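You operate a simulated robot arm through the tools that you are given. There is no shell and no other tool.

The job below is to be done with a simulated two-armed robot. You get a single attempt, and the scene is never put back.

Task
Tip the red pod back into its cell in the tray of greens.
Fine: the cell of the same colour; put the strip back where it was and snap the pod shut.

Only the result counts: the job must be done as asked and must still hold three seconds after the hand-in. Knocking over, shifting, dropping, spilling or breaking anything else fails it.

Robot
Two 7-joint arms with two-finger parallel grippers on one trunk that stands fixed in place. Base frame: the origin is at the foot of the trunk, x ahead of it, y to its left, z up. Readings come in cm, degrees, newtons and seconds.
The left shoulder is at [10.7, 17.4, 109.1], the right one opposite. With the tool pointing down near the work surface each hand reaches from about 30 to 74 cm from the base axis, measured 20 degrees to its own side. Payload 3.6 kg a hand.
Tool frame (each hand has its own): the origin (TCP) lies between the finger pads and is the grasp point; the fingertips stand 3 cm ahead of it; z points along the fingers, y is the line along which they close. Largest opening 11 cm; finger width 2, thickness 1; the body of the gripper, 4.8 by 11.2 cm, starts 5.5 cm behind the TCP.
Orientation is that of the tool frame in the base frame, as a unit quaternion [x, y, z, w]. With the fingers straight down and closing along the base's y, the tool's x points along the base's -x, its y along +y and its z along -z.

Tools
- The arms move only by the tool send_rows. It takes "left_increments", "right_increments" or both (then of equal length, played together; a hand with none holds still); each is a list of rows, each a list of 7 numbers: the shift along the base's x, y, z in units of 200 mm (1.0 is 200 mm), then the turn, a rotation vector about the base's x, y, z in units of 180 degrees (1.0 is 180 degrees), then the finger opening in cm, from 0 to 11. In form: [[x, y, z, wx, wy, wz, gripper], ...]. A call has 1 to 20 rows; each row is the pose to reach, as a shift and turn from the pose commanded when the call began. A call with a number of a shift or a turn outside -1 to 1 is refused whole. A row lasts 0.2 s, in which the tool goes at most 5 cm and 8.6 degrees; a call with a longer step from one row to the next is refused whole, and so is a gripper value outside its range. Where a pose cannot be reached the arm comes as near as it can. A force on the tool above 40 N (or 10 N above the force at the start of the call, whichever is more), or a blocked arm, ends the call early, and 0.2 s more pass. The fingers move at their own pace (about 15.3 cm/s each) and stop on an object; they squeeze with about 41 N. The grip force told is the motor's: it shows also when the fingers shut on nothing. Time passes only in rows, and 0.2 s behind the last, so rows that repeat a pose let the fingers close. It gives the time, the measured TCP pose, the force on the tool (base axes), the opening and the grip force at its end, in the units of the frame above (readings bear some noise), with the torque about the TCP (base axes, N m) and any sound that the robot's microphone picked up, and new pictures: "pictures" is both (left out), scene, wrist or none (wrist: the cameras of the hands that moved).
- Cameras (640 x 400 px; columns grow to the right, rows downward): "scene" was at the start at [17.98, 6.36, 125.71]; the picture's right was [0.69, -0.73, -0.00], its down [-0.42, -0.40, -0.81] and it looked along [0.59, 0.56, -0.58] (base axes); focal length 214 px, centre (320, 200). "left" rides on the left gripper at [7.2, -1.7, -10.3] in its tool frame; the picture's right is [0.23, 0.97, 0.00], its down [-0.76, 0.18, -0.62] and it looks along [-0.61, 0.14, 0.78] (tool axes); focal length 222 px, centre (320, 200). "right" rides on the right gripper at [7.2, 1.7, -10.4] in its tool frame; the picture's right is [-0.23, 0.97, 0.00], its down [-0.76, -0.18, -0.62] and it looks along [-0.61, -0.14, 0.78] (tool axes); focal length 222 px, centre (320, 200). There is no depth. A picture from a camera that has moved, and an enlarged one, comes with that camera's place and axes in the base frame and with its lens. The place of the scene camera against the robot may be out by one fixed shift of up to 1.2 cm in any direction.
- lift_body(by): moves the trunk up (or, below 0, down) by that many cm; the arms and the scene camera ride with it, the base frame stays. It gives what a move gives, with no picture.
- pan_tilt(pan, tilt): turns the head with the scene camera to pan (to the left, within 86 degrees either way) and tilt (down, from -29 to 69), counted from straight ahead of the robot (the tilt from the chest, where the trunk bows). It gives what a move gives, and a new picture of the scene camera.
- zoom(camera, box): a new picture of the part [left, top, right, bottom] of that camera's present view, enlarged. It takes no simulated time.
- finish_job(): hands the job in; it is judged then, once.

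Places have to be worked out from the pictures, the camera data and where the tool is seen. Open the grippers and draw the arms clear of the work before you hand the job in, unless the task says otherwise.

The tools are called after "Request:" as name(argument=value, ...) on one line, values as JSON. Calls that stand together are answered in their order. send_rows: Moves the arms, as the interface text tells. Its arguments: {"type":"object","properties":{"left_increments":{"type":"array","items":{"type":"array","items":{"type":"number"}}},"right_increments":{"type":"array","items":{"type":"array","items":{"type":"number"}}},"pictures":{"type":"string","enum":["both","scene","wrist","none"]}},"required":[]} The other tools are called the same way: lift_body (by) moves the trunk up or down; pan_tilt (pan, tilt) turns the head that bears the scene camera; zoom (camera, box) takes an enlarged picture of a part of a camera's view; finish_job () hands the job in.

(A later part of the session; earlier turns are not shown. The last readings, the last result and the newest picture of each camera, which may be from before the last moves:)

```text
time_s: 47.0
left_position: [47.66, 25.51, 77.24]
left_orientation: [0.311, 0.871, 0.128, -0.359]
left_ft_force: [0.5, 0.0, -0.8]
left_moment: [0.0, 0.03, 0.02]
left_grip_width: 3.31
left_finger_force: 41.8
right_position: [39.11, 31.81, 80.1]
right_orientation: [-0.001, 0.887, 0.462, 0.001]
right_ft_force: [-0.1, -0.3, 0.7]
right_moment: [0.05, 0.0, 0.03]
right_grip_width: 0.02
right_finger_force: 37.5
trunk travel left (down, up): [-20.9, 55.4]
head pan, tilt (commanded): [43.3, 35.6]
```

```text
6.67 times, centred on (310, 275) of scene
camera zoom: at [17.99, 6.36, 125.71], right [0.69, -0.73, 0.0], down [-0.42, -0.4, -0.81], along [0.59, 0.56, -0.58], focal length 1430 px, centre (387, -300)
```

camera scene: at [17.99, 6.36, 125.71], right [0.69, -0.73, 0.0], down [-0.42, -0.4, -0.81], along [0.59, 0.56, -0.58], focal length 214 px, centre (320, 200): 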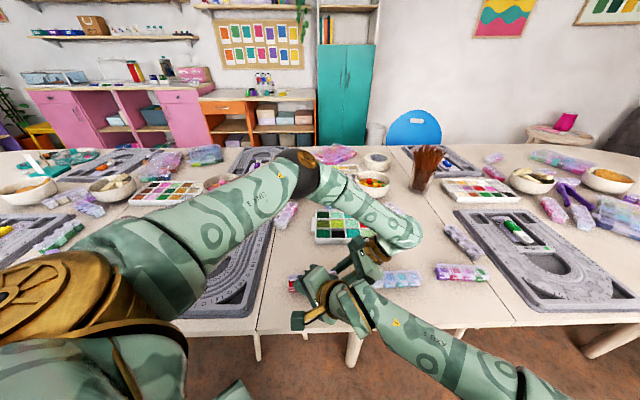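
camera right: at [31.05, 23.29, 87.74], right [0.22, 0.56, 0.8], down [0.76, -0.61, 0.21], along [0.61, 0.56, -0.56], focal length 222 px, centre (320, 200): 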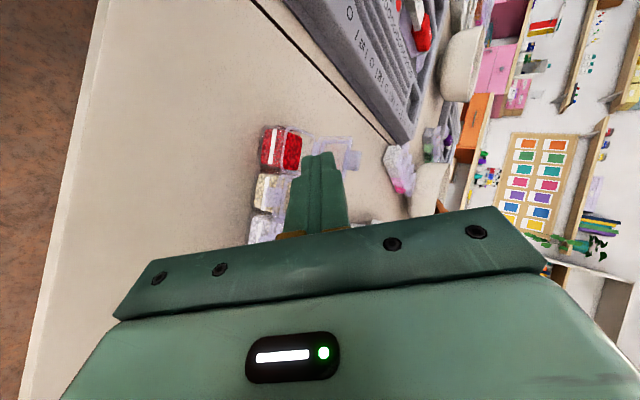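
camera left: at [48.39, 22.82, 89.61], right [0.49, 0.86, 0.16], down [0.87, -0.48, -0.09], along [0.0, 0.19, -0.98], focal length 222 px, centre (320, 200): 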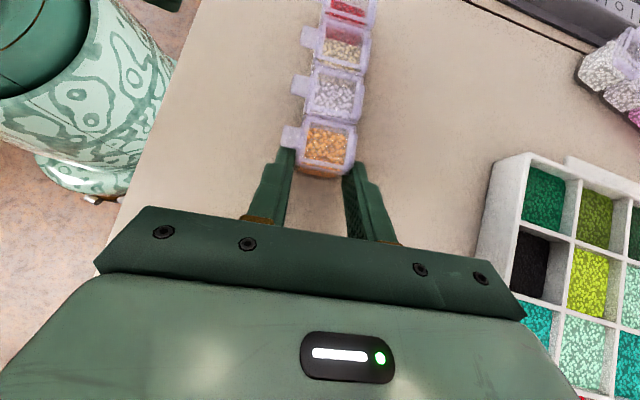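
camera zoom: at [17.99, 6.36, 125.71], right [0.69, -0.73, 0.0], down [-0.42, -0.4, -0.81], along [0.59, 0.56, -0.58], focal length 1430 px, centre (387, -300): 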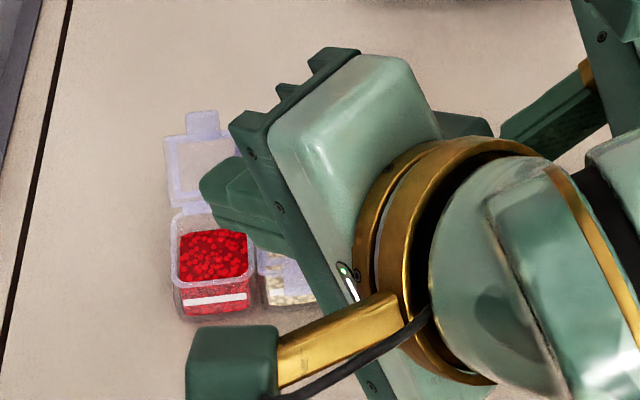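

The lid rests open at about 110° and the beads are undisturbed. I withdraw the right hand backward and up, well away.

Request:
send_rows(right_increments=[[-0.005, -0.08, 0.06, 0, 0, 0, 0], [-0.01, -0.2, 0.14, 0, 0, 0, 0], [-0.02, -0.36, 0.25, 0, 0, 0, 0], [-0.02, -0.55, 0.38, 0, 0, 0, 0], [-0.02, -0.75, 0.52, 0, 0, 0, 0], [-0.02, -0.95, 0.65, 0, 0, 0, 0]], pictures="none")

Request:
send_rows(right_increments=[[0.05, -0.15, 0.1, -0.045, 0, 0, 0], [0.1, -0.3, 0.2, -0.09, 0, 0, 0], [0.15, -0.45, 0.3, -0.135, 0, 0, 0], [0.2, -0.6, 0.4, -0.18, 0, 0, 0], [0.25, -0.75, 0.45, -0.225, 0, 0, 0], [0.3, -0.9, 0.5, -0.27, 0, 0, 0], [0.3, -0.95, 0.5, -0.3056, 0, 0, 0]], pictures="scene")

Request:
zoom(camera="scene", box=[270, 245, 370, 305])

Request:
zoom(camera="left", box=[240, 0, 440, 200])

```text
time_s: 48.4
left_position: [47.72, 25.47, 77.25]
left_orientation: [0.312, 0.87, 0.129, -0.359]
left_ft_force: [-0.1, 0.0, 0.7]
left_moment: [-0.04, -0.04, 0.02]
left_grip_width: 3.36
left_finger_force: 40.8
right_position: [38.66, 12.66, 93.2]
right_orientation: [0.0, 0.887, 0.462, 0.001]
right_ft_force: [0.0, -0.6, -0.8]
right_moment: [0.01, -0.03, 0.01]
right_grip_width: 0.0
right_finger_force: 37.3
trunk travel left (down, up): [-20.9, 55.4]
head pan, tilt (commanded): [43.3, 35.6]
```

```text
time_s: 50.0
left_position: [47.66, 25.42, 77.2]
left_orientation: [0.31, 0.871, 0.127, -0.359]
left_ft_force: [1.1, -1.3, 1.2]
left_moment: [-0.05, -0.04, -0.02]
left_grip_width: 3.33
left_finger_force: 41.6
right_position: [44.64, -6.31, 103.07]
right_orientation: [-0.001, 1.0, -0.002, 0.0]
right_ft_force: [0.3, -0.3, 0.3]
right_moment: [0.02, -0.05, -0.02]
right_grip_width: 0.02
right_finger_force: 37.9
trunk travel left (down, up): [-20.9, 55.4]
head pan, tilt (commanded): [43.3, 35.6]
camera scene: at [17.98, 6.37, 125.71], right [0.69, -0.73, 0.0], down [-0.42, -0.4, -0.81], along [0.59, 0.56, -0.58], focal length 214 px, centre (320, 200)
```

scene: 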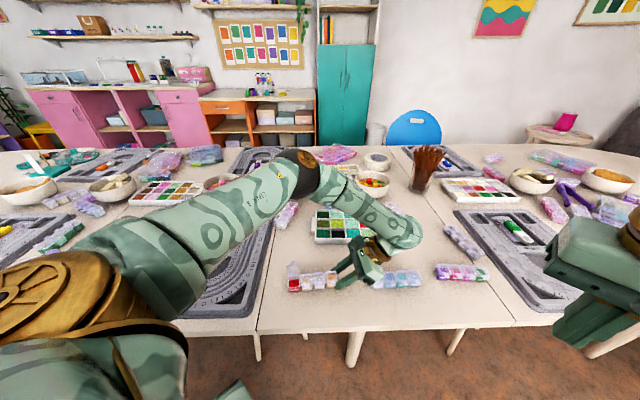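

```text
6.40 times, centred on (320, 275) of scene
camera zoom: at [17.98, 6.37, 125.71], right [0.69, -0.73, 0.0], down [-0.42, -0.4, -0.81], along [0.59, 0.56, -0.58], focal length 1373 px, centre (320, -280)
```

zoom: 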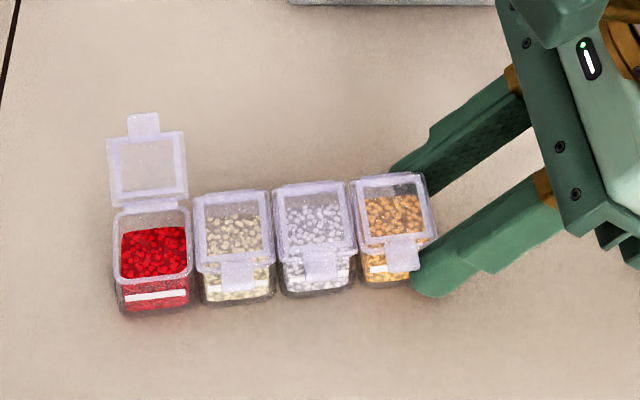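

```text
2.00 times, centred on (340, 100) of left
camera zoom: at [48.38, 22.84, 89.61], right [0.49, 0.86, 0.16], down [0.87, -0.48, -0.09], along [0.0, 0.19, -0.98], focal length 444 px, centre (280, 400)
```

zoom: 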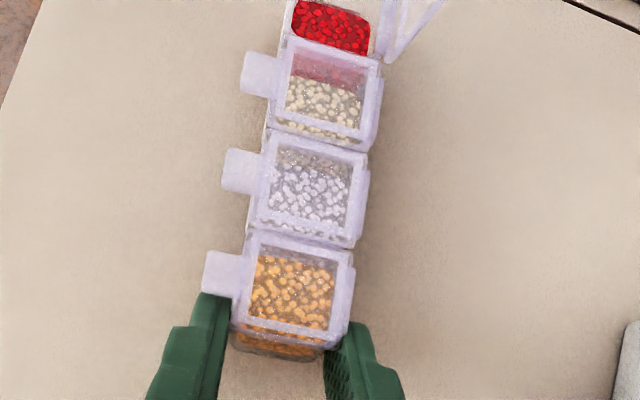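

The lid stays open and the strip is held at the gold end. I lift slowly by 1.5 cm to check that the whole strip comes up level.

Request:
send_rows(left_increments=[[0, 0, 0.015, 0, 0, 0, 0], [0, 0, 0.03, 0, 0, 0, 0], [0, 0, 0.045, 0, 0, 0, 0], [0, 0, 0.06, 0, 0, 0, 0], [0, 0, 0.075, 0, 0, 0, 0], [0, 0, 0.075, 0, 0, 0, 0]], pictures="both")

Request:
zoom(camera="scene", box=[270, 245, 370, 305])

Request:
zoom(camera="left", box=[240, 0, 440, 200])

```text
time_s: 51.4
left_position: [47.65, 25.58, 78.86]
left_orientation: [0.312, 0.871, 0.129, -0.358]
left_ft_force: [0.3, -0.1, -1.1]
left_moment: [-0.05, -0.07, 0.01]
left_grip_width: 3.32
left_finger_force: 40.1
right_position: [44.67, -6.34, 103.17]
right_orientation: [-0.002, 1.0, 0.0, 0.0]
right_ft_force: [0.0, -0.1, 0.0]
right_moment: [-0.02, 0.0, -0.02]
right_grip_width: 0.0
right_finger_force: 37.9
trunk travel left (down, up): [-20.9, 55.4]
head pan, tilt (commanded): [43.3, 35.6]
camera scene: at [18.0, 6.35, 125.71], right [0.69, -0.73, 0.0], down [-0.42, -0.4, -0.81], along [0.59, 0.56, -0.58], focal length 214 px, centre (320, 200)
camera left: at [48.39, 22.86, 91.14], right [0.49, 0.86, 0.16], down [0.87, -0.48, -0.1], along [0.0, 0.19, -0.98], focal length 222 px, centre (320, 200)
```

scene: 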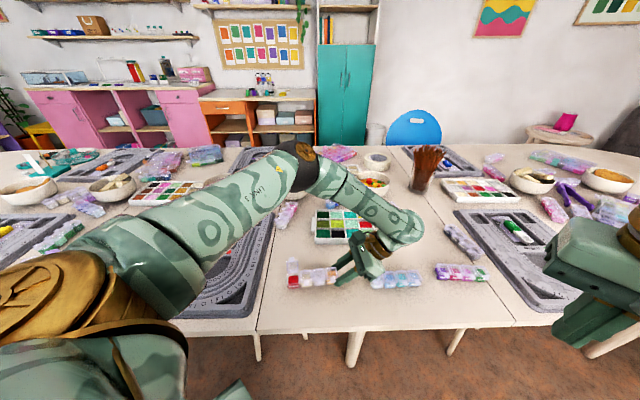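
left: 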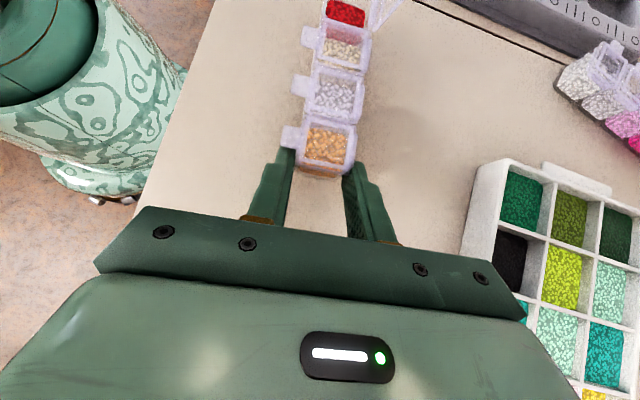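

```text
6.40 times, centred on (320, 275) of scene
camera zoom: at [18.0, 6.35, 125.71], right [0.69, -0.73, 0.0], down [-0.42, -0.4, -0.81], along [0.59, 0.56, -0.58], focal length 1373 px, centre (320, -280)
```

zoom: 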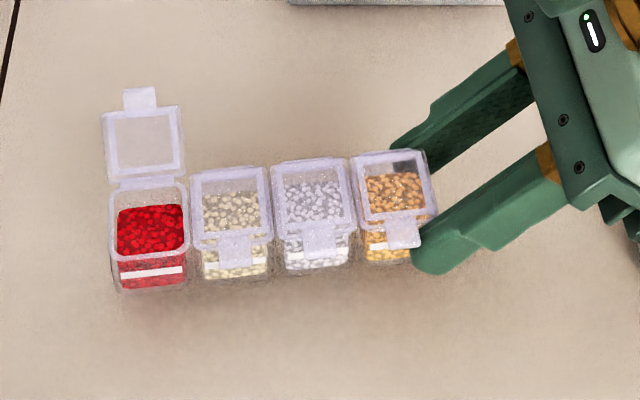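

```text
2.00 times, centred on (340, 100) of left
camera zoom: at [48.39, 22.86, 91.14], right [0.49, 0.86, 0.16], down [0.87, -0.48, -0.1], along [0.0, 0.19, -0.98], focal length 444 px, centre (280, 400)
```

zoom: 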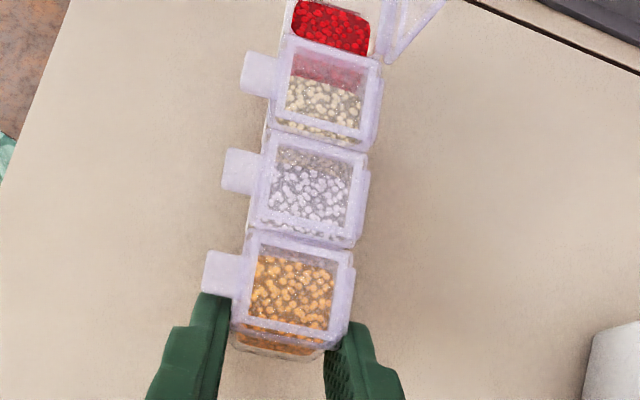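

The strip lifted rigidly and level. The red cell triangulates to about (69.25, 32.45) with its rim at about 76.9. The beads sit about 1.2 cm below the rim, so a 25° tilt is safe. I raise the strip 10 cm while tilting the red end down by 25°, slowly.

Request:
send_rows(left_increments=[[0, 0, 0.06, 0, 0, 0, 0], [0, 0, 0.12, -0.011, -0.0134, 0, 0], [0, 0, 0.18, -0.022, -0.0268, 0, 0], [0, 0, 0.24, -0.033, -0.0402, 0, 0], [0, 0, 0.3, -0.0441, -0.0536, 0, 0], [0, 0, 0.36, -0.0551, -0.067, 0, 0], [0, 0, 0.42, -0.0661, -0.0804, 0, 0], [0, 0, 0.48, -0.0771, -0.0938, 0, 0], [0, 0, 0.5, -0.0882, -0.1072, 0, 0], [0, 0, 0.5, -0.0882, -0.1072, 0, 0]], pictures="both")

Request:
zoom(camera="scene", box=[270, 200, 390, 290])

```text
time_s: 53.6
left_position: [47.69, 25.55, 88.82]
left_orientation: [0.332, 0.928, 0.057, -0.162]
left_ft_force: [0.0, -0.1, -2.3]
left_moment: [-0.04, -0.08, -0.02]
left_grip_width: 3.31
left_finger_force: 40.7
right_position: [44.65, -6.41, 103.09]
right_orientation: [-0.001, 1.0, 0.0, -0.001]
right_ft_force: [0.2, -0.1, -0.1]
right_moment: [-0.02, 0.01, -0.03]
right_grip_width: 0.02
right_finger_force: 37.8
trunk travel left (down, up): [-20.9, 55.4]
head pan, tilt (commanded): [43.3, 35.6]
camera scene: at [18.01, 6.34, 125.71], right [0.69, -0.73, 0.0], down [-0.42, -0.4, -0.81], along [0.59, 0.56, -0.58], focal length 214 px, centre (320, 200)
camera left: at [44.15, 26.36, 100.9], right [0.45, 0.89, 0.08], down [0.83, -0.45, 0.33], along [0.33, -0.09, -0.94], focal length 222 px, centre (320, 200)
```

scene: 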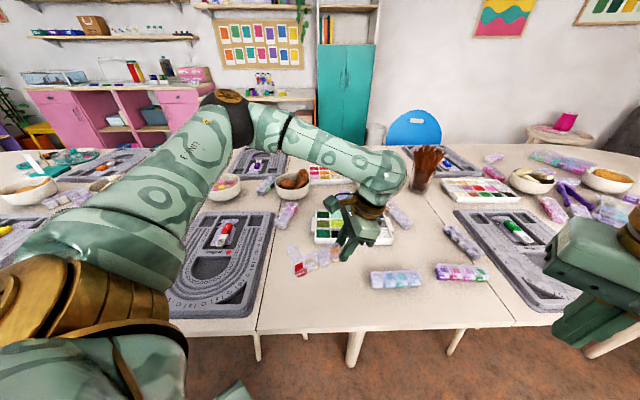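
left: 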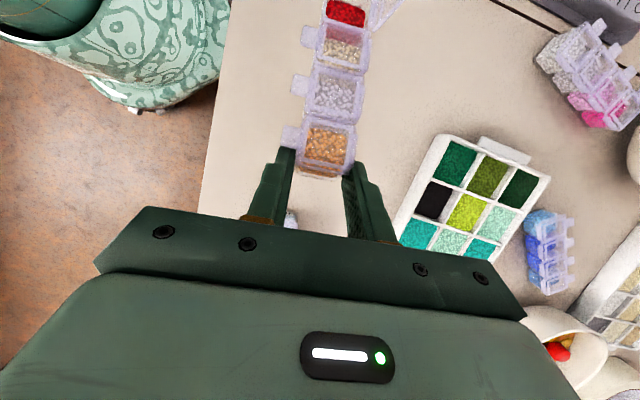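

```text
4.44 times, centred on (330, 245) of scene
camera zoom: at [18.01, 6.34, 125.71], right [0.69, -0.73, 0.0], down [-0.42, -0.4, -0.81], along [0.59, 0.56, -0.58], focal length 953 px, centre (276, 0)
```

zoom: 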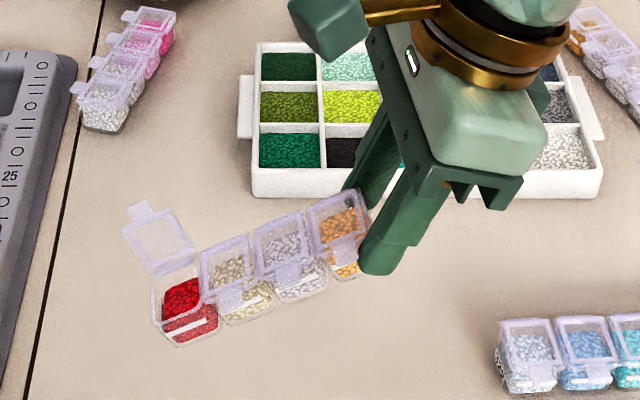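

The tilt is as planned and nothing spilled. Now I yaw the hand by -50° so the red end points left (+y) while carrying it toward the tray at a safe height.

Request:
send_rows(left_increments=[[0.05, -0.02, 0.02, 0, 0, -0.028, 0], [0.12, -0.05, 0.05, 0, 0, -0.06, 0], [0.2, -0.08, 0.08, 0, 0, -0.095, 0], [0.29, -0.12, 0.1, 0, 0, -0.13, 0], [0.38, -0.16, 0.1, 0, 0, -0.165, 0], [0.47, -0.2, 0.1, 0, 0, -0.2, 0], [0.56, -0.23, 0.1, 0, 0, -0.235, 0], [0.63, -0.25, 0.1, 0, 0, -0.262, 0], [0.68, -0.265, 0.1, 0, 0, -0.281, 0], [0.7, -0.27, 0.1, 0, 0, -0.281, 0], [0.7, -0.27, 0.1, 0, 0, -0.281, 0]], pictures="both")

Request:
zoom(camera="scene", box=[300, 170, 440, 280])

```text
time_s: 56.0
left_position: [61.65, 20.33, 90.76]
left_orientation: [0.696, 0.697, 0.121, -0.122]
left_ft_force: [-0.2, -0.3, -1.2]
left_moment: [-0.05, -0.02, 0.01]
left_grip_width: 3.3
left_finger_force: 40.9
right_position: [44.61, -6.31, 103.23]
right_orientation: [-0.001, 1.0, 0.0, -0.001]
right_ft_force: [-0.2, 0.0, 0.2]
right_moment: [0.01, -0.02, -0.03]
right_grip_width: 0.02
right_finger_force: 37.5
trunk travel left (down, up): [-20.9, 55.4]
head pan, tilt (commanded): [43.3, 35.6]
camera scene: at [18.0, 6.35, 125.71], right [0.69, -0.73, 0.0], down [-0.42, -0.4, -0.81], along [0.59, 0.56, -0.58], focal length 214 px, centre (320, 200)
camera left: at [60.11, 23.46, 102.84], right [0.97, 0.21, 0.08], down [0.18, -0.93, 0.33], along [0.14, -0.31, -0.94], focal length 222 px, centre (320, 200)
```

scene: 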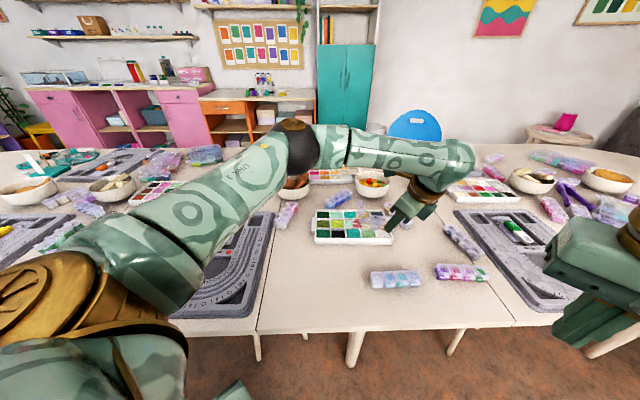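
left: 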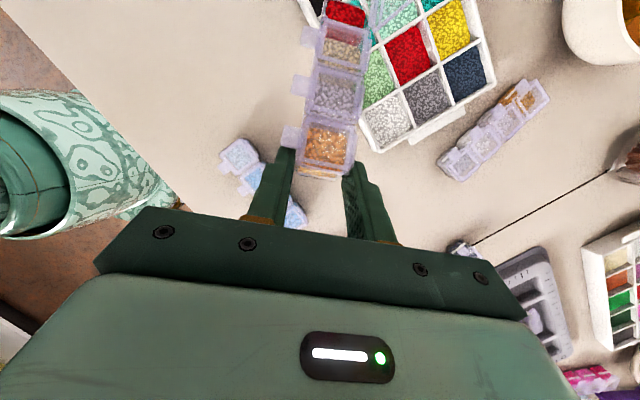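

```text
3.64 times, centred on (370, 225) of scene
camera zoom: at [18.0, 6.35, 125.71], right [0.69, -0.73, 0.0], down [-0.42, -0.4, -0.81], along [0.59, 0.56, -0.58], focal length 780 px, centre (138, 109)
```

zoom: 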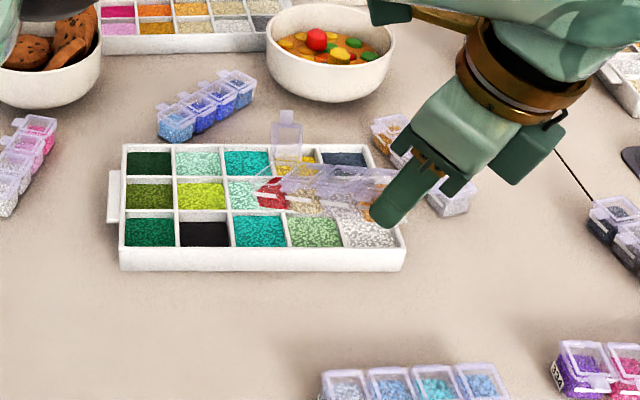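

The pose is reached without limits and the left camera sees the red cell beside the strip. I zoom to pin down its corners.

Request:
zoom(camera="left", box=[280, 0, 500, 160])

```text
2.50 times, centred on (390, 80) of left
camera zoom: at [60.11, 23.46, 102.84], right [0.97, 0.21, 0.08], down [0.18, -0.93, 0.33], along [0.14, -0.31, -0.94], focal length 555 px, centre (145, 500)
```

zoom: 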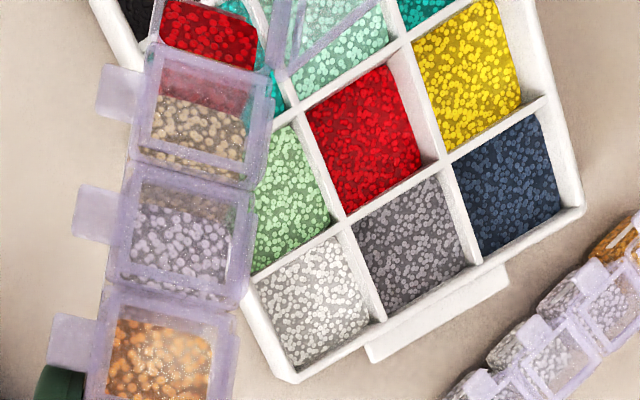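

Cell corners give a centre of about (69.85, 32.63), and the cell is a 4.6 cm diamond in base axes. The tipping path brings the wrist close to its reach limit over the cell, so I raise the hand first and then lower the trunk by 8 cm, which also brings the shoulders forward.

Request:
send_rows(left_increments=[[0, 0, 0.1, 0, 0, 0, 0], [0, 0, 0.2, 0, 0, 0, 0], [0, 0, 0.3, 0, 0, 0, 0], [0, 0, 0.4, 0, 0, 0, 0], [0, 0, 0.43, 0, 0, 0, 0]], right_increments=[[0, -0.05, 0.05, 0, 0, 0, 0], [0, -0.1, 0.1, 0, 0, 0, 0], [0, -0.15, 0.15, 0, 0, 0, 0], [0, -0.2, 0.2, 0, 0, 0, 0], [0, -0.25, 0.25, 0, 0, 0, 0]], pictures="none")

```text
time_s: 57.2
left_position: [61.71, 20.11, 99.49]
left_orientation: [0.697, 0.697, 0.121, -0.121]
left_ft_force: [-1.0, -0.2, -1.2]
left_moment: [-0.08, 0.02, -0.01]
left_grip_width: 3.31
left_finger_force: 40.4
right_position: [44.62, -11.44, 108.1]
right_orientation: [0.0, 1.0, 0.0, 0.0]
right_ft_force: [-0.4, -0.1, -0.3]
right_moment: [-0.01, 0.04, 0.01]
right_grip_width: 0.01
right_finger_force: 38.0
trunk travel left (down, up): [-20.9, 55.4]
head pan, tilt (commanded): [43.3, 35.6]
```

Both hands are high and steady. I lower the trunk by 8 cm.

Request:
lift_body(by=-8)

Request:
zoom(camera="scene", box=[270, 130, 470, 280])

```text
time_s: 58.4
left_position: [61.68, 20.11, 91.59]
left_orientation: [0.696, 0.698, 0.122, -0.122]
left_ft_force: [-0.3, 0.0, -1.0]
left_moment: [-0.07, -0.05, 0.0]
left_grip_width: 3.34
left_finger_force: 40.9
right_position: [44.67, -11.21, 100.24]
right_orientation: [-0.001, 1.0, 0.0, 0.001]
right_ft_force: [0.1, -0.8, 0.9]
right_moment: [-0.03, -0.03, 0.0]
right_grip_width: 0.04
right_finger_force: 37.8
trunk travel left (down, up): [-12.9, 63.4]
head pan, tilt (commanded): [43.3, 35.6]
```

```text
2.67 times, centred on (370, 205) of scene
camera zoom: at [22.48, 6.34, 117.31], right [0.69, -0.73, 0.0], down [-0.42, -0.4, -0.81], along [0.59, 0.56, -0.58], focal length 572 px, centre (187, 187)
```

zoom: 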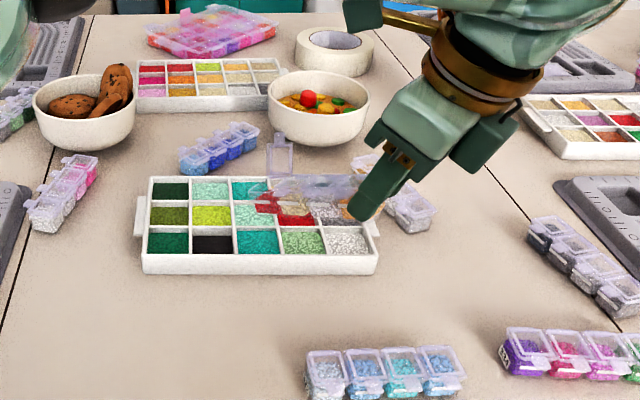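

The trunk is down and the strip is steady. I now bring the red pod's outer rim over the red cell, still at the 25° tilt, with the rim about 4 cm above the tray.

Request:
send_rows(left_increments=[[0.08, -0.006, -0.03, 0, 0, 0, 0], [0.16, -0.013, -0.07, 0, 0, 0, 0], [0.25, -0.02, -0.12, 0, 0, 0, 0], [0.33, -0.027, -0.16, 0, 0, 0, 0], [0.39, -0.032, -0.19, 0, 0, 0, 0], [0.416, -0.0335, -0.2095, 0, 0, 0, 0], [0.416, -0.0335, -0.2095, 0, 0, 0, 0]], pictures="both")

Request:
zoom(camera="left", box=[260, 0, 440, 130])

Request:
zoom(camera="scene", box=[310, 160, 430, 250])

```text
time_s: 60.0
left_position: [70.16, 19.46, 87.24]
left_orientation: [0.697, 0.696, 0.121, -0.121]
left_ft_force: [-0.3, -0.3, -0.6]
left_moment: [-0.08, 0.01, 0.03]
left_grip_width: 3.29
left_finger_force: 41.2
right_position: [44.67, -11.41, 100.18]
right_orientation: [-0.001, 1.0, 0.0, 0.0]
right_ft_force: [0.4, -0.5, 0.6]
right_moment: [-0.02, 0.0, 0.03]
right_grip_width: 0.0
right_finger_force: 37.4
trunk travel left (down, up): [-12.9, 63.4]
head pan, tilt (commanded): [43.3, 35.6]
camera scene: at [22.58, 6.34, 117.27], right [0.69, -0.73, 0.0], down [-0.42, -0.4, -0.81], along [0.59, 0.56, -0.58], focal length 214 px, centre (320, 200)
camera left: at [68.5, 22.74, 99.26], right [0.97, 0.21, 0.08], down [0.18, -0.93, 0.33], along [0.14, -0.31, -0.94], focal length 222 px, centre (320, 200)
```

scene: 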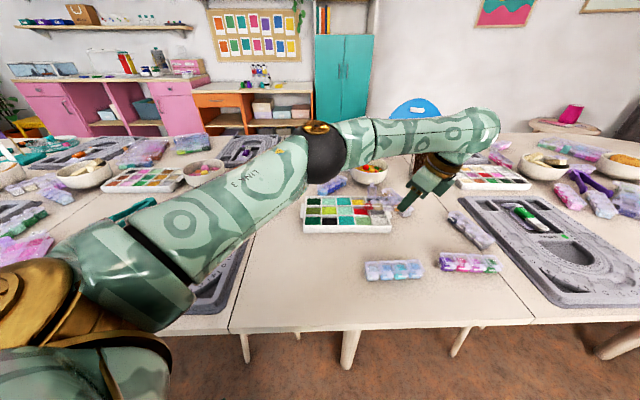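
left: 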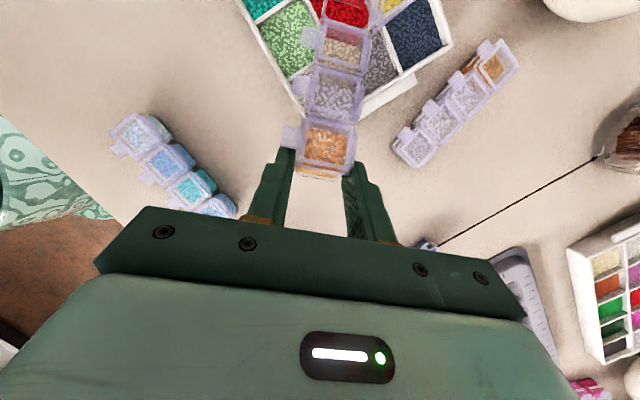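

```text
3.08 times, centred on (350, 65) of left
camera zoom: at [68.5, 22.74, 99.26], right [0.97, 0.21, 0.08], down [0.18, -0.93, 0.33], along [0.14, -0.31, -0.94], focal length 684 px, centre (228, 615)
```

zoom: 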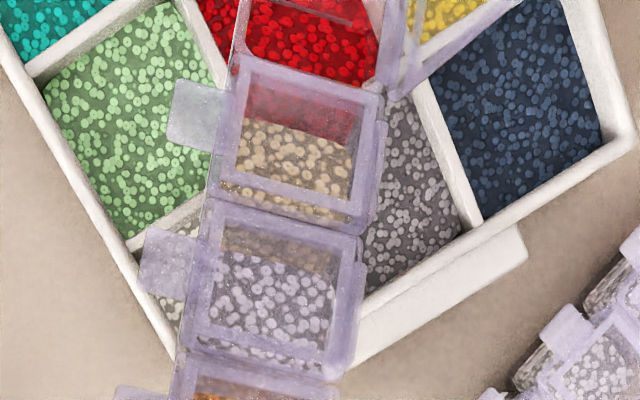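

```text
4.44 times, centred on (370, 205) of scene
camera zoom: at [22.58, 6.34, 117.27], right [0.69, -0.73, 0.0], down [-0.42, -0.4, -0.81], along [0.59, 0.56, -0.58], focal length 953 px, centre (98, 178)
```

zoom: 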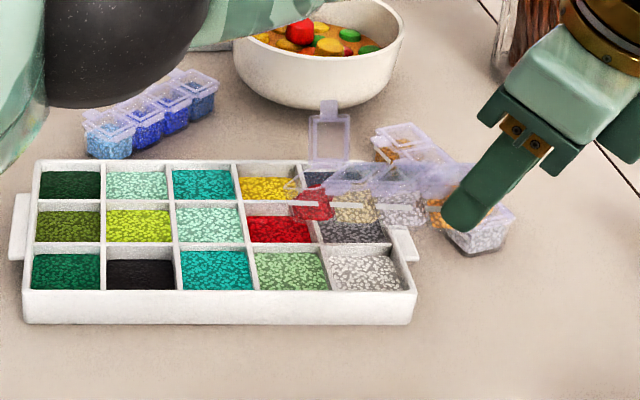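

The mouth sits right over the red cell. I begin tipping, with the outer rim held over the cell while the pitch goes from 25° to 60°, and look at the result.

Request:
send_rows(left_increments=[[0.0285, 0.0335, 0.0428, -0.02778, -0.00061, 0.01388, 0], [0.0515, 0.0695, 0.0835, -0.05553, -0.00242, 0.02771, 0], [0.071, 0.111, 0.121, -0.08322, -0.00546, 0.04143, 0], [0.086, 0.157, 0.155, -0.11083, -0.0097, 0.055, 0], [0.0965, 0.207, 0.185, -0.13834, -0.01515, 0.06834, 0], [0.102, 0.2595, 0.2105, -0.1657, -0.02181, 0.08142, 0], [0.102, 0.3145, 0.2315, -0.19292, -0.02969, 0.09417, 0]], pictures="both")

Request:
zoom(camera="scene", box=[310, 150, 430, 240])

Request:
zoom(camera="left", box=[240, 0, 460, 140])

```text
time_s: 61.6
left_position: [72.17, 25.71, 91.63]
left_orientation: [0.586, 0.8, -0.078, 0.107]
left_ft_force: [0.3, 0.2, -1.2]
left_moment: [-0.04, 0.04, 0.04]
left_grip_width: 3.32
left_finger_force: 40.9
right_position: [44.77, -11.3, 100.08]
right_orientation: [-0.001, 1.0, 0.0, 0.0]
right_ft_force: [0.3, 0.8, 0.2]
right_moment: [-0.02, -0.02, 0.01]
right_grip_width: 0.01
right_finger_force: 37.1
trunk travel left (down, up): [-12.9, 63.4]
head pan, tilt (commanded): [43.3, 35.6]
camera scene: at [22.58, 6.39, 117.27], right [0.69, -0.73, 0.0], down [-0.42, -0.4, -0.81], along [0.59, 0.56, -0.58], focal length 214 px, centre (320, 200)
camera left: at [67.66, 34.56, 99.77], right [0.86, 0.5, -0.06], down [0.34, -0.49, 0.8], along [0.37, -0.71, -0.6], focal length 222 px, centre (320, 200)
```

scene: 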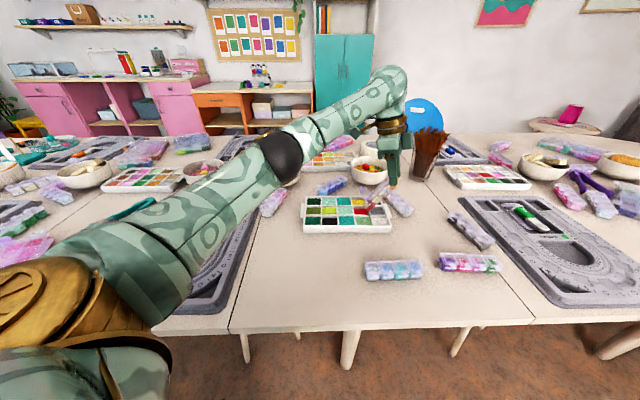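
left: 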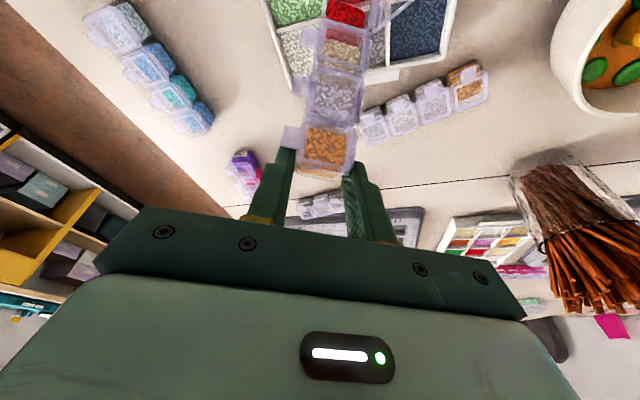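

```text
4.44 times, centred on (370, 195) of scene
camera zoom: at [22.58, 6.39, 117.27], right [0.69, -0.73, 0.0], down [-0.42, -0.4, -0.81], along [0.59, 0.56, -0.58], focal length 953 px, centre (98, 222)
```

zoom: 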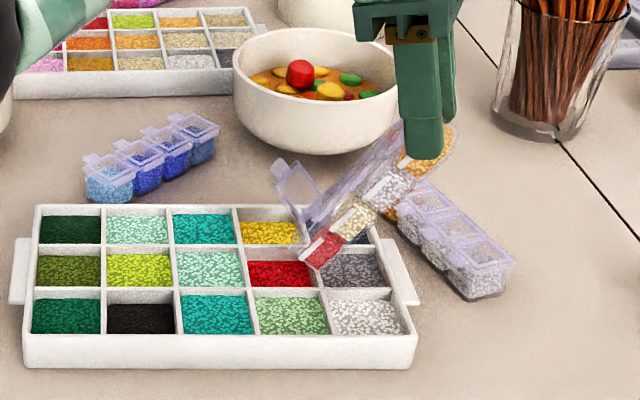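

```text
2.86 times, centred on (350, 70) of left
camera zoom: at [67.66, 34.56, 99.77], right [0.86, 0.5, -0.06], down [0.34, -0.49, 0.8], along [0.37, -0.71, -0.6], focal length 635 px, centre (234, 571)
```

zoom: 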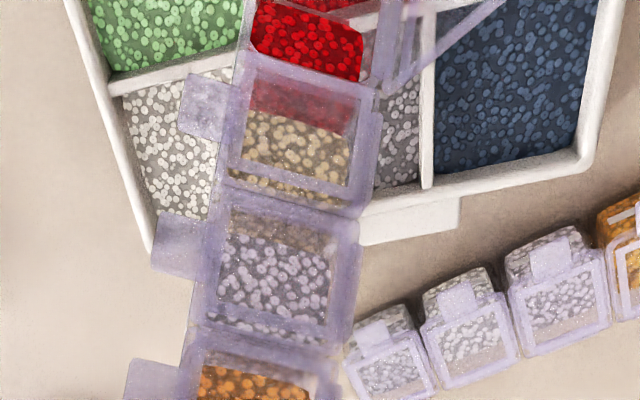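

At 60° the beads are still in the pod and the spout is directly over the red cell. I continue slowly to 95°, pausing at each step so the beads run out gently.

Request:
send_rows(left_increments=[[-0.005, 0.057, 0.0165, -0.02631, -0.00893, 0.01388, 0], [-0.005, 0.057, 0.0165, -0.02631, -0.00893, 0.01388, 0], [-0.016, 0.1145, 0.0285, -0.05223, -0.01901, 0.02771, 0], [-0.016, 0.1145, 0.0285, -0.05223, -0.01901, 0.02771, 0], [-0.0325, 0.172, 0.0395, -0.07773, -0.03022, 0.04143, 0], [-0.0325, 0.172, 0.0395, -0.07773, -0.03022, 0.04143, 0], [-0.054, 0.2285, 0.046, -0.10279, -0.04258, 0.055, 0], [-0.054, 0.2285, 0.046, -0.10279, -0.04258, 0.055, 0], [-0.0805, 0.2835, 0.047, -0.12737, -0.05604, 0.06834, 0], [-0.0805, 0.2835, 0.047, -0.12737, -0.05604, 0.06834, 0]], pictures="both")

Request:
zoom(camera="scene", box=[310, 150, 430, 240])

Request:
zoom(camera="left", box=[240, 0, 460, 140])

```text
time_s: 63.8
left_position: [70.5, 31.52, 92.79]
left_orientation: [0.469, 0.813, -0.172, 0.297]
left_ft_force: [-0.9, -0.3, -1.3]
left_moment: [0.01, 0.01, 0.0]
left_grip_width: 3.32
left_finger_force: 40.8
right_position: [44.75, -11.37, 100.1]
right_orientation: [0.0, 1.0, 0.0, 0.0]
right_ft_force: [0.5, -0.1, -0.5]
right_moment: [0.0, -0.02, 0.03]
right_grip_width: 0.0
right_finger_force: 37.8
trunk travel left (down, up): [-12.9, 63.4]
head pan, tilt (commanded): [43.3, 35.6]
camera scene: at [22.59, 6.32, 117.27], right [0.69, -0.73, 0.0], down [-0.42, -0.4, -0.81], along [0.59, 0.56, -0.58], focal length 214 px, centre (320, 200)
camera left: at [62.97, 41.14, 95.86], right [0.76, 0.64, -0.15], down [0.25, -0.07, 0.97], along [0.61, -0.77, -0.21], focal length 222 px, centre (320, 200)
```

scene: 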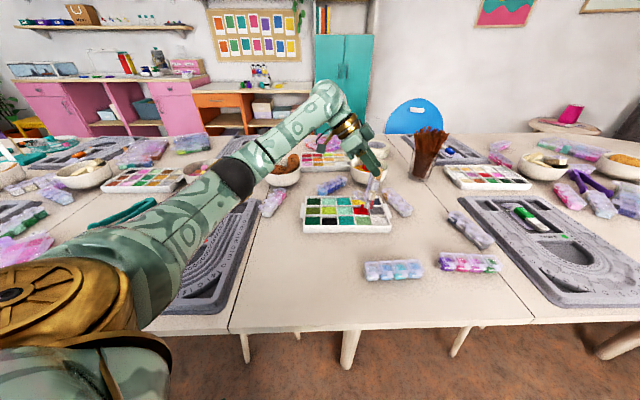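
left: 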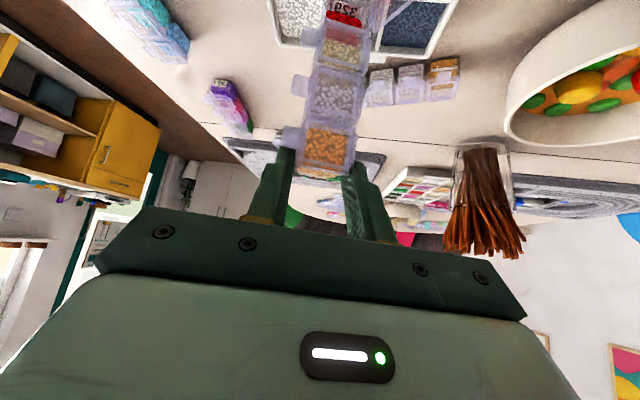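

```text
4.44 times, centred on (370, 195) of scene
camera zoom: at [22.59, 6.32, 117.27], right [0.69, -0.73, 0.0], down [-0.42, -0.4, -0.81], along [0.59, 0.56, -0.58], focal length 953 px, centre (98, 222)
```

zoom: 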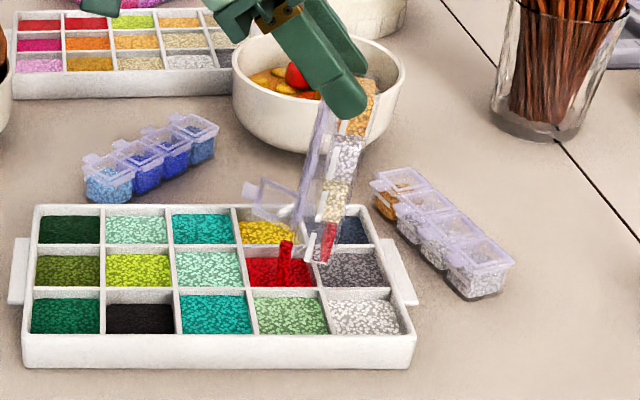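

```text
2.86 times, centred on (350, 70) of left
camera zoom: at [62.97, 41.14, 95.86], right [0.76, 0.64, -0.15], down [0.25, -0.07, 0.97], along [0.61, -0.77, -0.21], focal length 635 px, centre (234, 571)
```

zoom: 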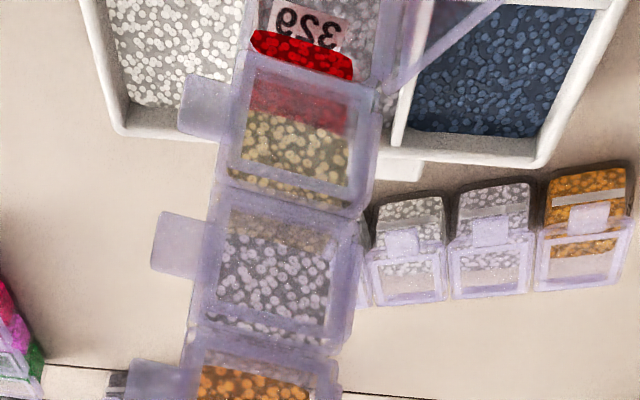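

A red stream is falling, and it lands at about (70.4, 32.8), close to the middle of the red cell. I hold this tilt a moment, then continue to 95°.

Request:
send_rows(left_increments=[[0, 0, 0, 0, 0, 0, 0], [0, 0, 0, 0, 0, 0, 0], [0, 0, 0, 0, 0, 0, 0], [0, 0, 0, 0, 0, 0, 0], [0, 0, 0, 0, 0, 0, 0]], pictures="none")

Request:
zoom(camera="scene", box=[340, 185, 400, 230])

Request:
zoom(camera="left", box=[300, 0, 400, 70])

```text
time_s: 65.0
left_position: [70.47, 31.45, 92.74]
left_orientation: [0.47, 0.813, -0.172, 0.297]
left_ft_force: [0.2, 0.0, -1.0]
left_moment: [0.01, 0.01, 0.01]
left_grip_width: 3.29
left_finger_force: 41.3
right_position: [44.7, -11.33, 100.18]
right_orientation: [-0.001, 1.0, 0.0, 0.0]
right_ft_force: [0.3, 0.4, -0.3]
right_moment: [0.0, -0.01, 0.01]
right_grip_width: 0.01
right_finger_force: 37.6
trunk travel left (down, up): [-12.9, 63.4]
head pan, tilt (commanded): [43.3, 35.6]
```

```text
8.89 times, centred on (370, 208) of scene
camera zoom: at [22.58, 6.35, 117.27], right [0.69, -0.73, 0.0], down [-0.42, -0.4, -0.81], along [0.59, 0.56, -0.58], focal length 1906 px, centre (-124, 133)
```

zoom: 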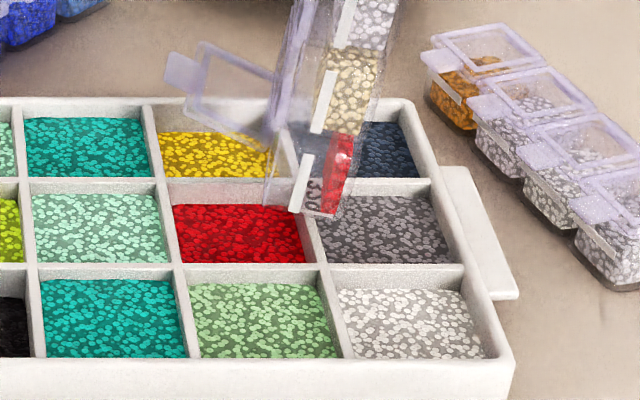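

```text
5.71 times, centred on (350, 35) of left
camera zoom: at [62.97, 41.17, 95.87], right [0.76, 0.64, -0.15], down [0.25, -0.07, 0.97], along [0.61, -0.77, -0.21], focal length 1269 px, centre (149, 1143)
```

zoom: 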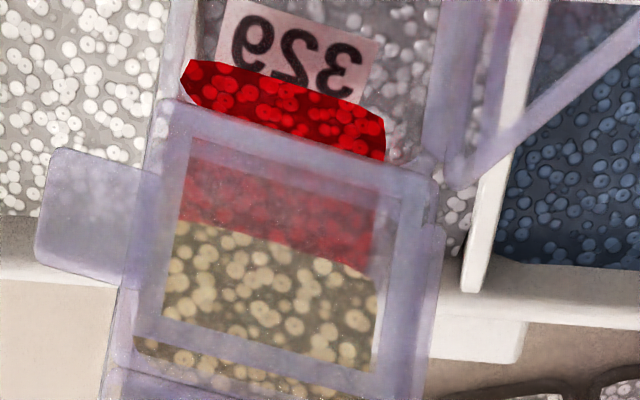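

The flow paused with some beads left in the pod's far corner. I continue tipping to 110°, slowly, nudging the spout to keep the stream centred.

Request:
send_rows(left_increments=[[-0.032, 0.053, -0.0045, -0.02376, -0.01442, 0.01388, 0], [-0.032, 0.053, -0.0045, -0.02376, -0.01442, 0.01388, 0], [-0.063, 0.0975, -0.0045, -0.04688, -0.02986, 0.02771, 0], [-0.063, 0.0975, -0.0045, -0.04688, -0.02986, 0.02771, 0], [-0.063, 0.0975, -0.0045, -0.04688, -0.02986, 0.02771, 0]], pictures="none")

Request:
zoom(camera="scene", box=[340, 185, 400, 230])

```text
time_s: 66.2
left_position: [69.22, 33.3, 92.55]
left_orientation: [0.418, 0.803, -0.197, 0.376]
left_ft_force: [1.3, 0.0, -1.6]
left_moment: [-0.01, 0.0, 0.0]
left_grip_width: 3.33
left_finger_force: 41.3
right_position: [44.69, -11.28, 100.23]
right_orientation: [-0.001, 1.0, 0.0, -0.001]
right_ft_force: [0.4, 0.0, 0.4]
right_moment: [-0.06, 0.02, -0.01]
right_grip_width: 0.01
right_finger_force: 37.7
trunk travel left (down, up): [-12.9, 63.4]
head pan, tilt (commanded): [43.3, 35.6]
```

```text
8.89 times, centred on (370, 208) of scene
camera zoom: at [22.57, 6.37, 117.27], right [0.69, -0.73, 0.0], down [-0.42, -0.4, -0.81], along [0.59, 0.56, -0.58], focal length 1906 px, centre (-124, 133)
```

zoom: 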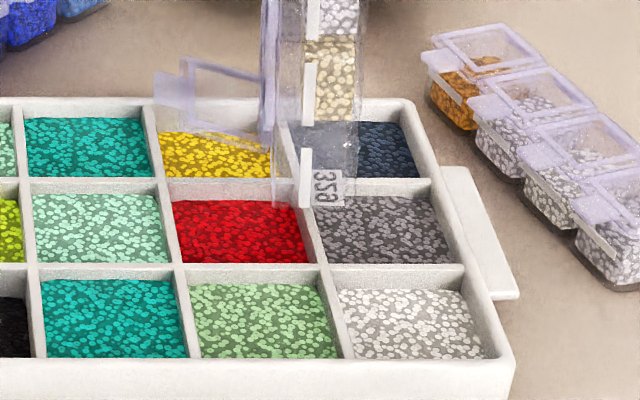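

The red pod looks empty at 95°, and the red cell has filled. I check closely with both cameras for any leftovers or strays.

Request:
zoom(camera="left", box=[280, 0, 420, 90])

Request:
zoom(camera="scene", box=[355, 180, 385, 205])

Request:
zoom(camera="scene", box=[295, 180, 415, 250])

```text
4.44 times, centred on (350, 45) of left
camera zoom: at [60.68, 42.68, 93.59], right [0.71, 0.68, -0.18], down [0.15, 0.1, 0.98], along [0.68, -0.73, -0.03], focal length 987 px, centre (187, 889)
```

zoom: 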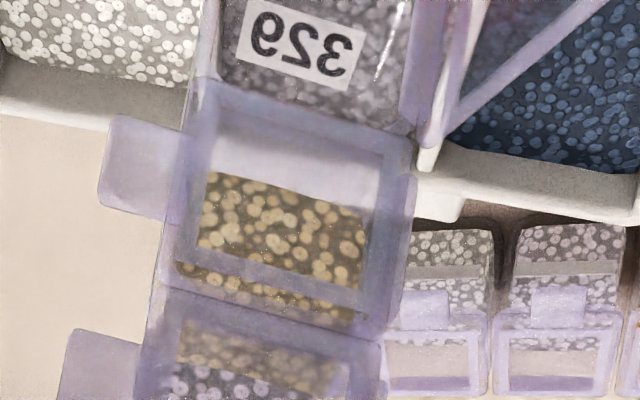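

```text
16.00 times, centred on (370, 192) of scene
camera zoom: at [22.57, 6.37, 117.27], right [0.69, -0.73, 0.0], down [-0.42, -0.4, -0.81], along [0.59, 0.56, -0.58], focal length 3432 px, centre (-480, 320)
```

zoom: 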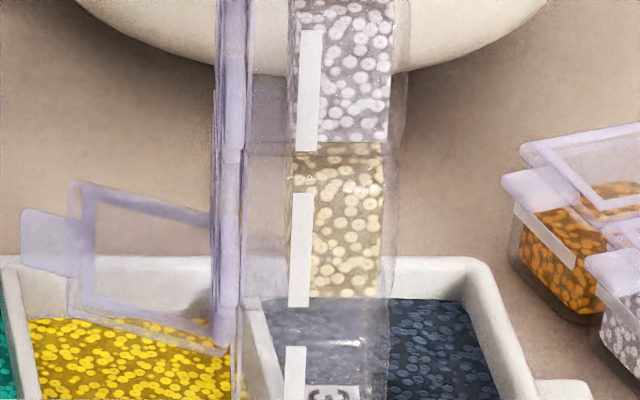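

```text
5.33 times, centred on (355, 215) of scene
camera zoom: at [22.57, 6.37, 117.27], right [0.69, -0.73, 0.0], down [-0.42, -0.4, -0.81], along [0.59, 0.56, -0.58], focal length 1144 px, centre (133, 120)
```

zoom: 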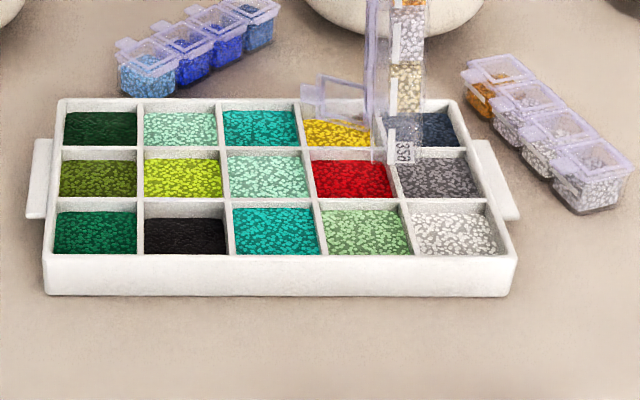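

The pod is empty with no stray beads anywhere. As insurance I tip on to 110° briefly and hold, so any last bead drops into the cell.

Request:
send_rows(left_increments=[[-0.035, 0.041, 0, -0.02241, -0.01643, 0.01388, 0], [-0.0755, 0.0775, -0.005, -0.0441, -0.03384, 0.02771, 0], [-0.1165, 0.1115, -0.0105, -0.06504, -0.0522, 0.04143, 0], [-0.1165, 0.1115, -0.0105, -0.06504, -0.0522, 0.04143, 0], [-0.1165, 0.1115, -0.0105, -0.06504, -0.0522, 0.04143, 0], [-0.1165, 0.1115, -0.0105, -0.06504, -0.0522, 0.04143, 0]], pictures="scene")

Request:
zoom(camera="scene", box=[340, 185, 400, 230])

```text
time_s: 67.6
left_position: [66.88, 35.64, 92.45]
left_orientation: [0.339, 0.771, -0.218, 0.493]
left_ft_force: [0.7, 0.1, -2.0]
left_moment: [0.04, 0.05, 0.01]
left_grip_width: 3.32
left_finger_force: 41.4
right_position: [44.75, -11.32, 100.14]
right_orientation: [-0.002, 1.0, 0.001, 0.001]
right_ft_force: [-0.1, 0.7, 0.1]
right_moment: [0.02, 0.01, -0.02]
right_grip_width: 0.0
right_finger_force: 37.5
trunk travel left (down, up): [-12.9, 63.4]
head pan, tilt (commanded): [43.3, 35.6]
camera scene: at [22.57, 6.36, 117.27], right [0.69, -0.73, 0.0], down [-0.42, -0.4, -0.81], along [0.59, 0.56, -0.58], focal length 214 px, centre (320, 200)
```

scene: 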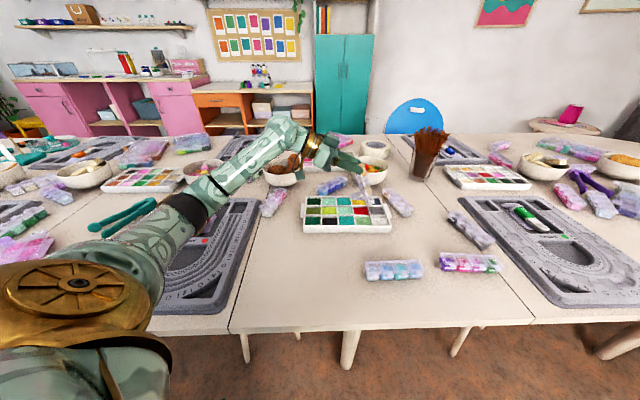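

```text
8.89 times, centred on (370, 208) of scene
camera zoom: at [22.57, 6.36, 117.27], right [0.69, -0.73, 0.0], down [-0.42, -0.4, -0.81], along [0.59, 0.56, -0.58], focal length 1906 px, centre (-124, 133)
```

zoom: 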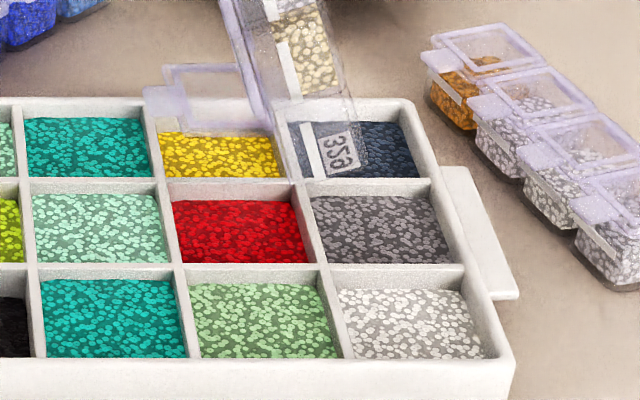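

The pod is empty and the red cell is topped up. I raise the hand and carry the strip back, un-tipping it and pulling back toward its original place at a safe height.

Request:
send_rows(left_increments=[[0, 0, 0.125, 0, 0, 0, 0], [0, 0, 0.25, 0, 0, 0, 0], [-0.0702, -0.0358, 0.25, 0.02886, 0.02675, 0.0037, 0], [-0.1403, -0.0715, 0.25, 0.0574, 0.05385, 0.00737, 0], [-0.2105, -0.1073, 0.25, 0.08564, 0.08127, 0.01098, 0], [-0.2807, -0.143, 0.25, 0.11356, 0.10901, 0.01451, 0], [-0.3508, -0.1788, 0.25, 0.14116, 0.13713, 0.01792, 0], [-0.421, -0.2145, 0.25, 0.16845, 0.16553, 0.0212, 0], [-0.4912, -0.2503, 0.25, 0.19541, 0.19426, 0.02429, 0], [-0.5613, -0.286, 0.25, 0.22203, 0.22336, 0.02718, 0], [-0.6315, -0.3218, 0.25, 0.24833, 0.25272, 0.02982, 0], [-0.7017, -0.3575, 0.25, 0.27437, 0.28244, 0.03219, 0], [-0.7718, -0.3933, 0.25, 0.29995, 0.31247, 0.03426, 0], [-0.842, -0.429, 0.25, 0.32529, 0.34277, 0.03597, 0], [-0.842, -0.429, 0.25, 0.32529, 0.34277, 0.03597, 0]], pictures="both")

```text
time_s: 70.8
left_position: [49.43, 28.54, 94.62]
left_orientation: [0.332, 0.927, 0.058, -0.162]
left_ft_force: [-0.5, -0.2, 0.5]
left_moment: [-0.02, -0.06, 0.0]
left_grip_width: 3.31
left_finger_force: 40.6
left hand out of reach, approached as far as the arm can: row 14, 15
right_position: [44.67, -11.28, 100.17]
right_orientation: [-0.002, 1.0, 0.0, 0.0]
right_ft_force: [-1.0, -0.8, -0.1]
right_moment: [0.02, 0.0, -0.02]
right_grip_width: 0.01
right_finger_force: 37.8
trunk travel left (down, up): [-12.9, 63.4]
head pan, tilt (commanded): [43.3, 35.6]
camera scene: at [22.5, 6.31, 117.29], right [0.69, -0.73, 0.0], down [-0.42, -0.4, -0.81], along [0.59, 0.56, -0.58], focal length 214 px, centre (320, 200)
camera left: at [45.82, 29.24, 106.68], right [0.45, 0.89, 0.08], down [0.83, -0.45, 0.33], along [0.33, -0.09, -0.94], focal length 222 px, centre (320, 200)
```

scene: 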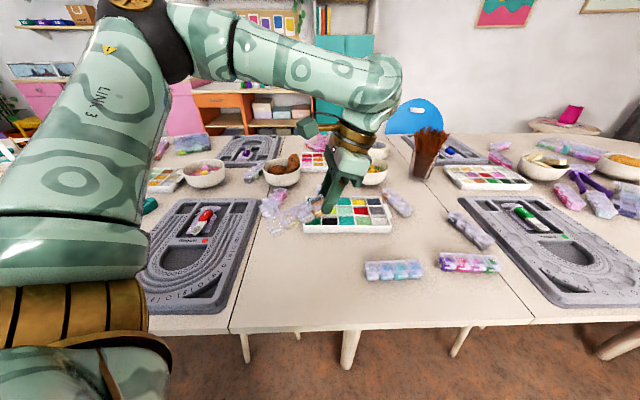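
left: 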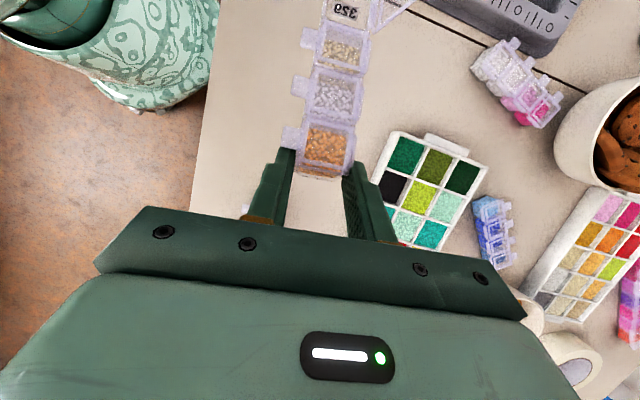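

The strip is back near its home at the 25° tilt, with the lid still open. I raise the trunk back by 8 cm so the left arm regains the posture used for grasping.

Request:
lift_body(by=8)

```text
time_s: 71.9
left_position: [49.58, 28.49, 102.57]
left_orientation: [0.333, 0.927, 0.057, -0.163]
left_ft_force: [0.2, -0.1, -1.2]
left_moment: [-0.04, -0.02, -0.01]
left_grip_width: 3.28
left_finger_force: 41.0
right_position: [44.86, -11.28, 108.02]
right_orientation: [-0.001, 1.0, 0.0, -0.001]
right_ft_force: [-0.6, 0.3, -0.2]
right_moment: [-0.02, 0.04, 0.0]
right_grip_width: 0.02
right_finger_force: 37.6
trunk travel left (down, up): [-20.9, 55.4]
head pan, tilt (commanded): [43.3, 35.6]
```

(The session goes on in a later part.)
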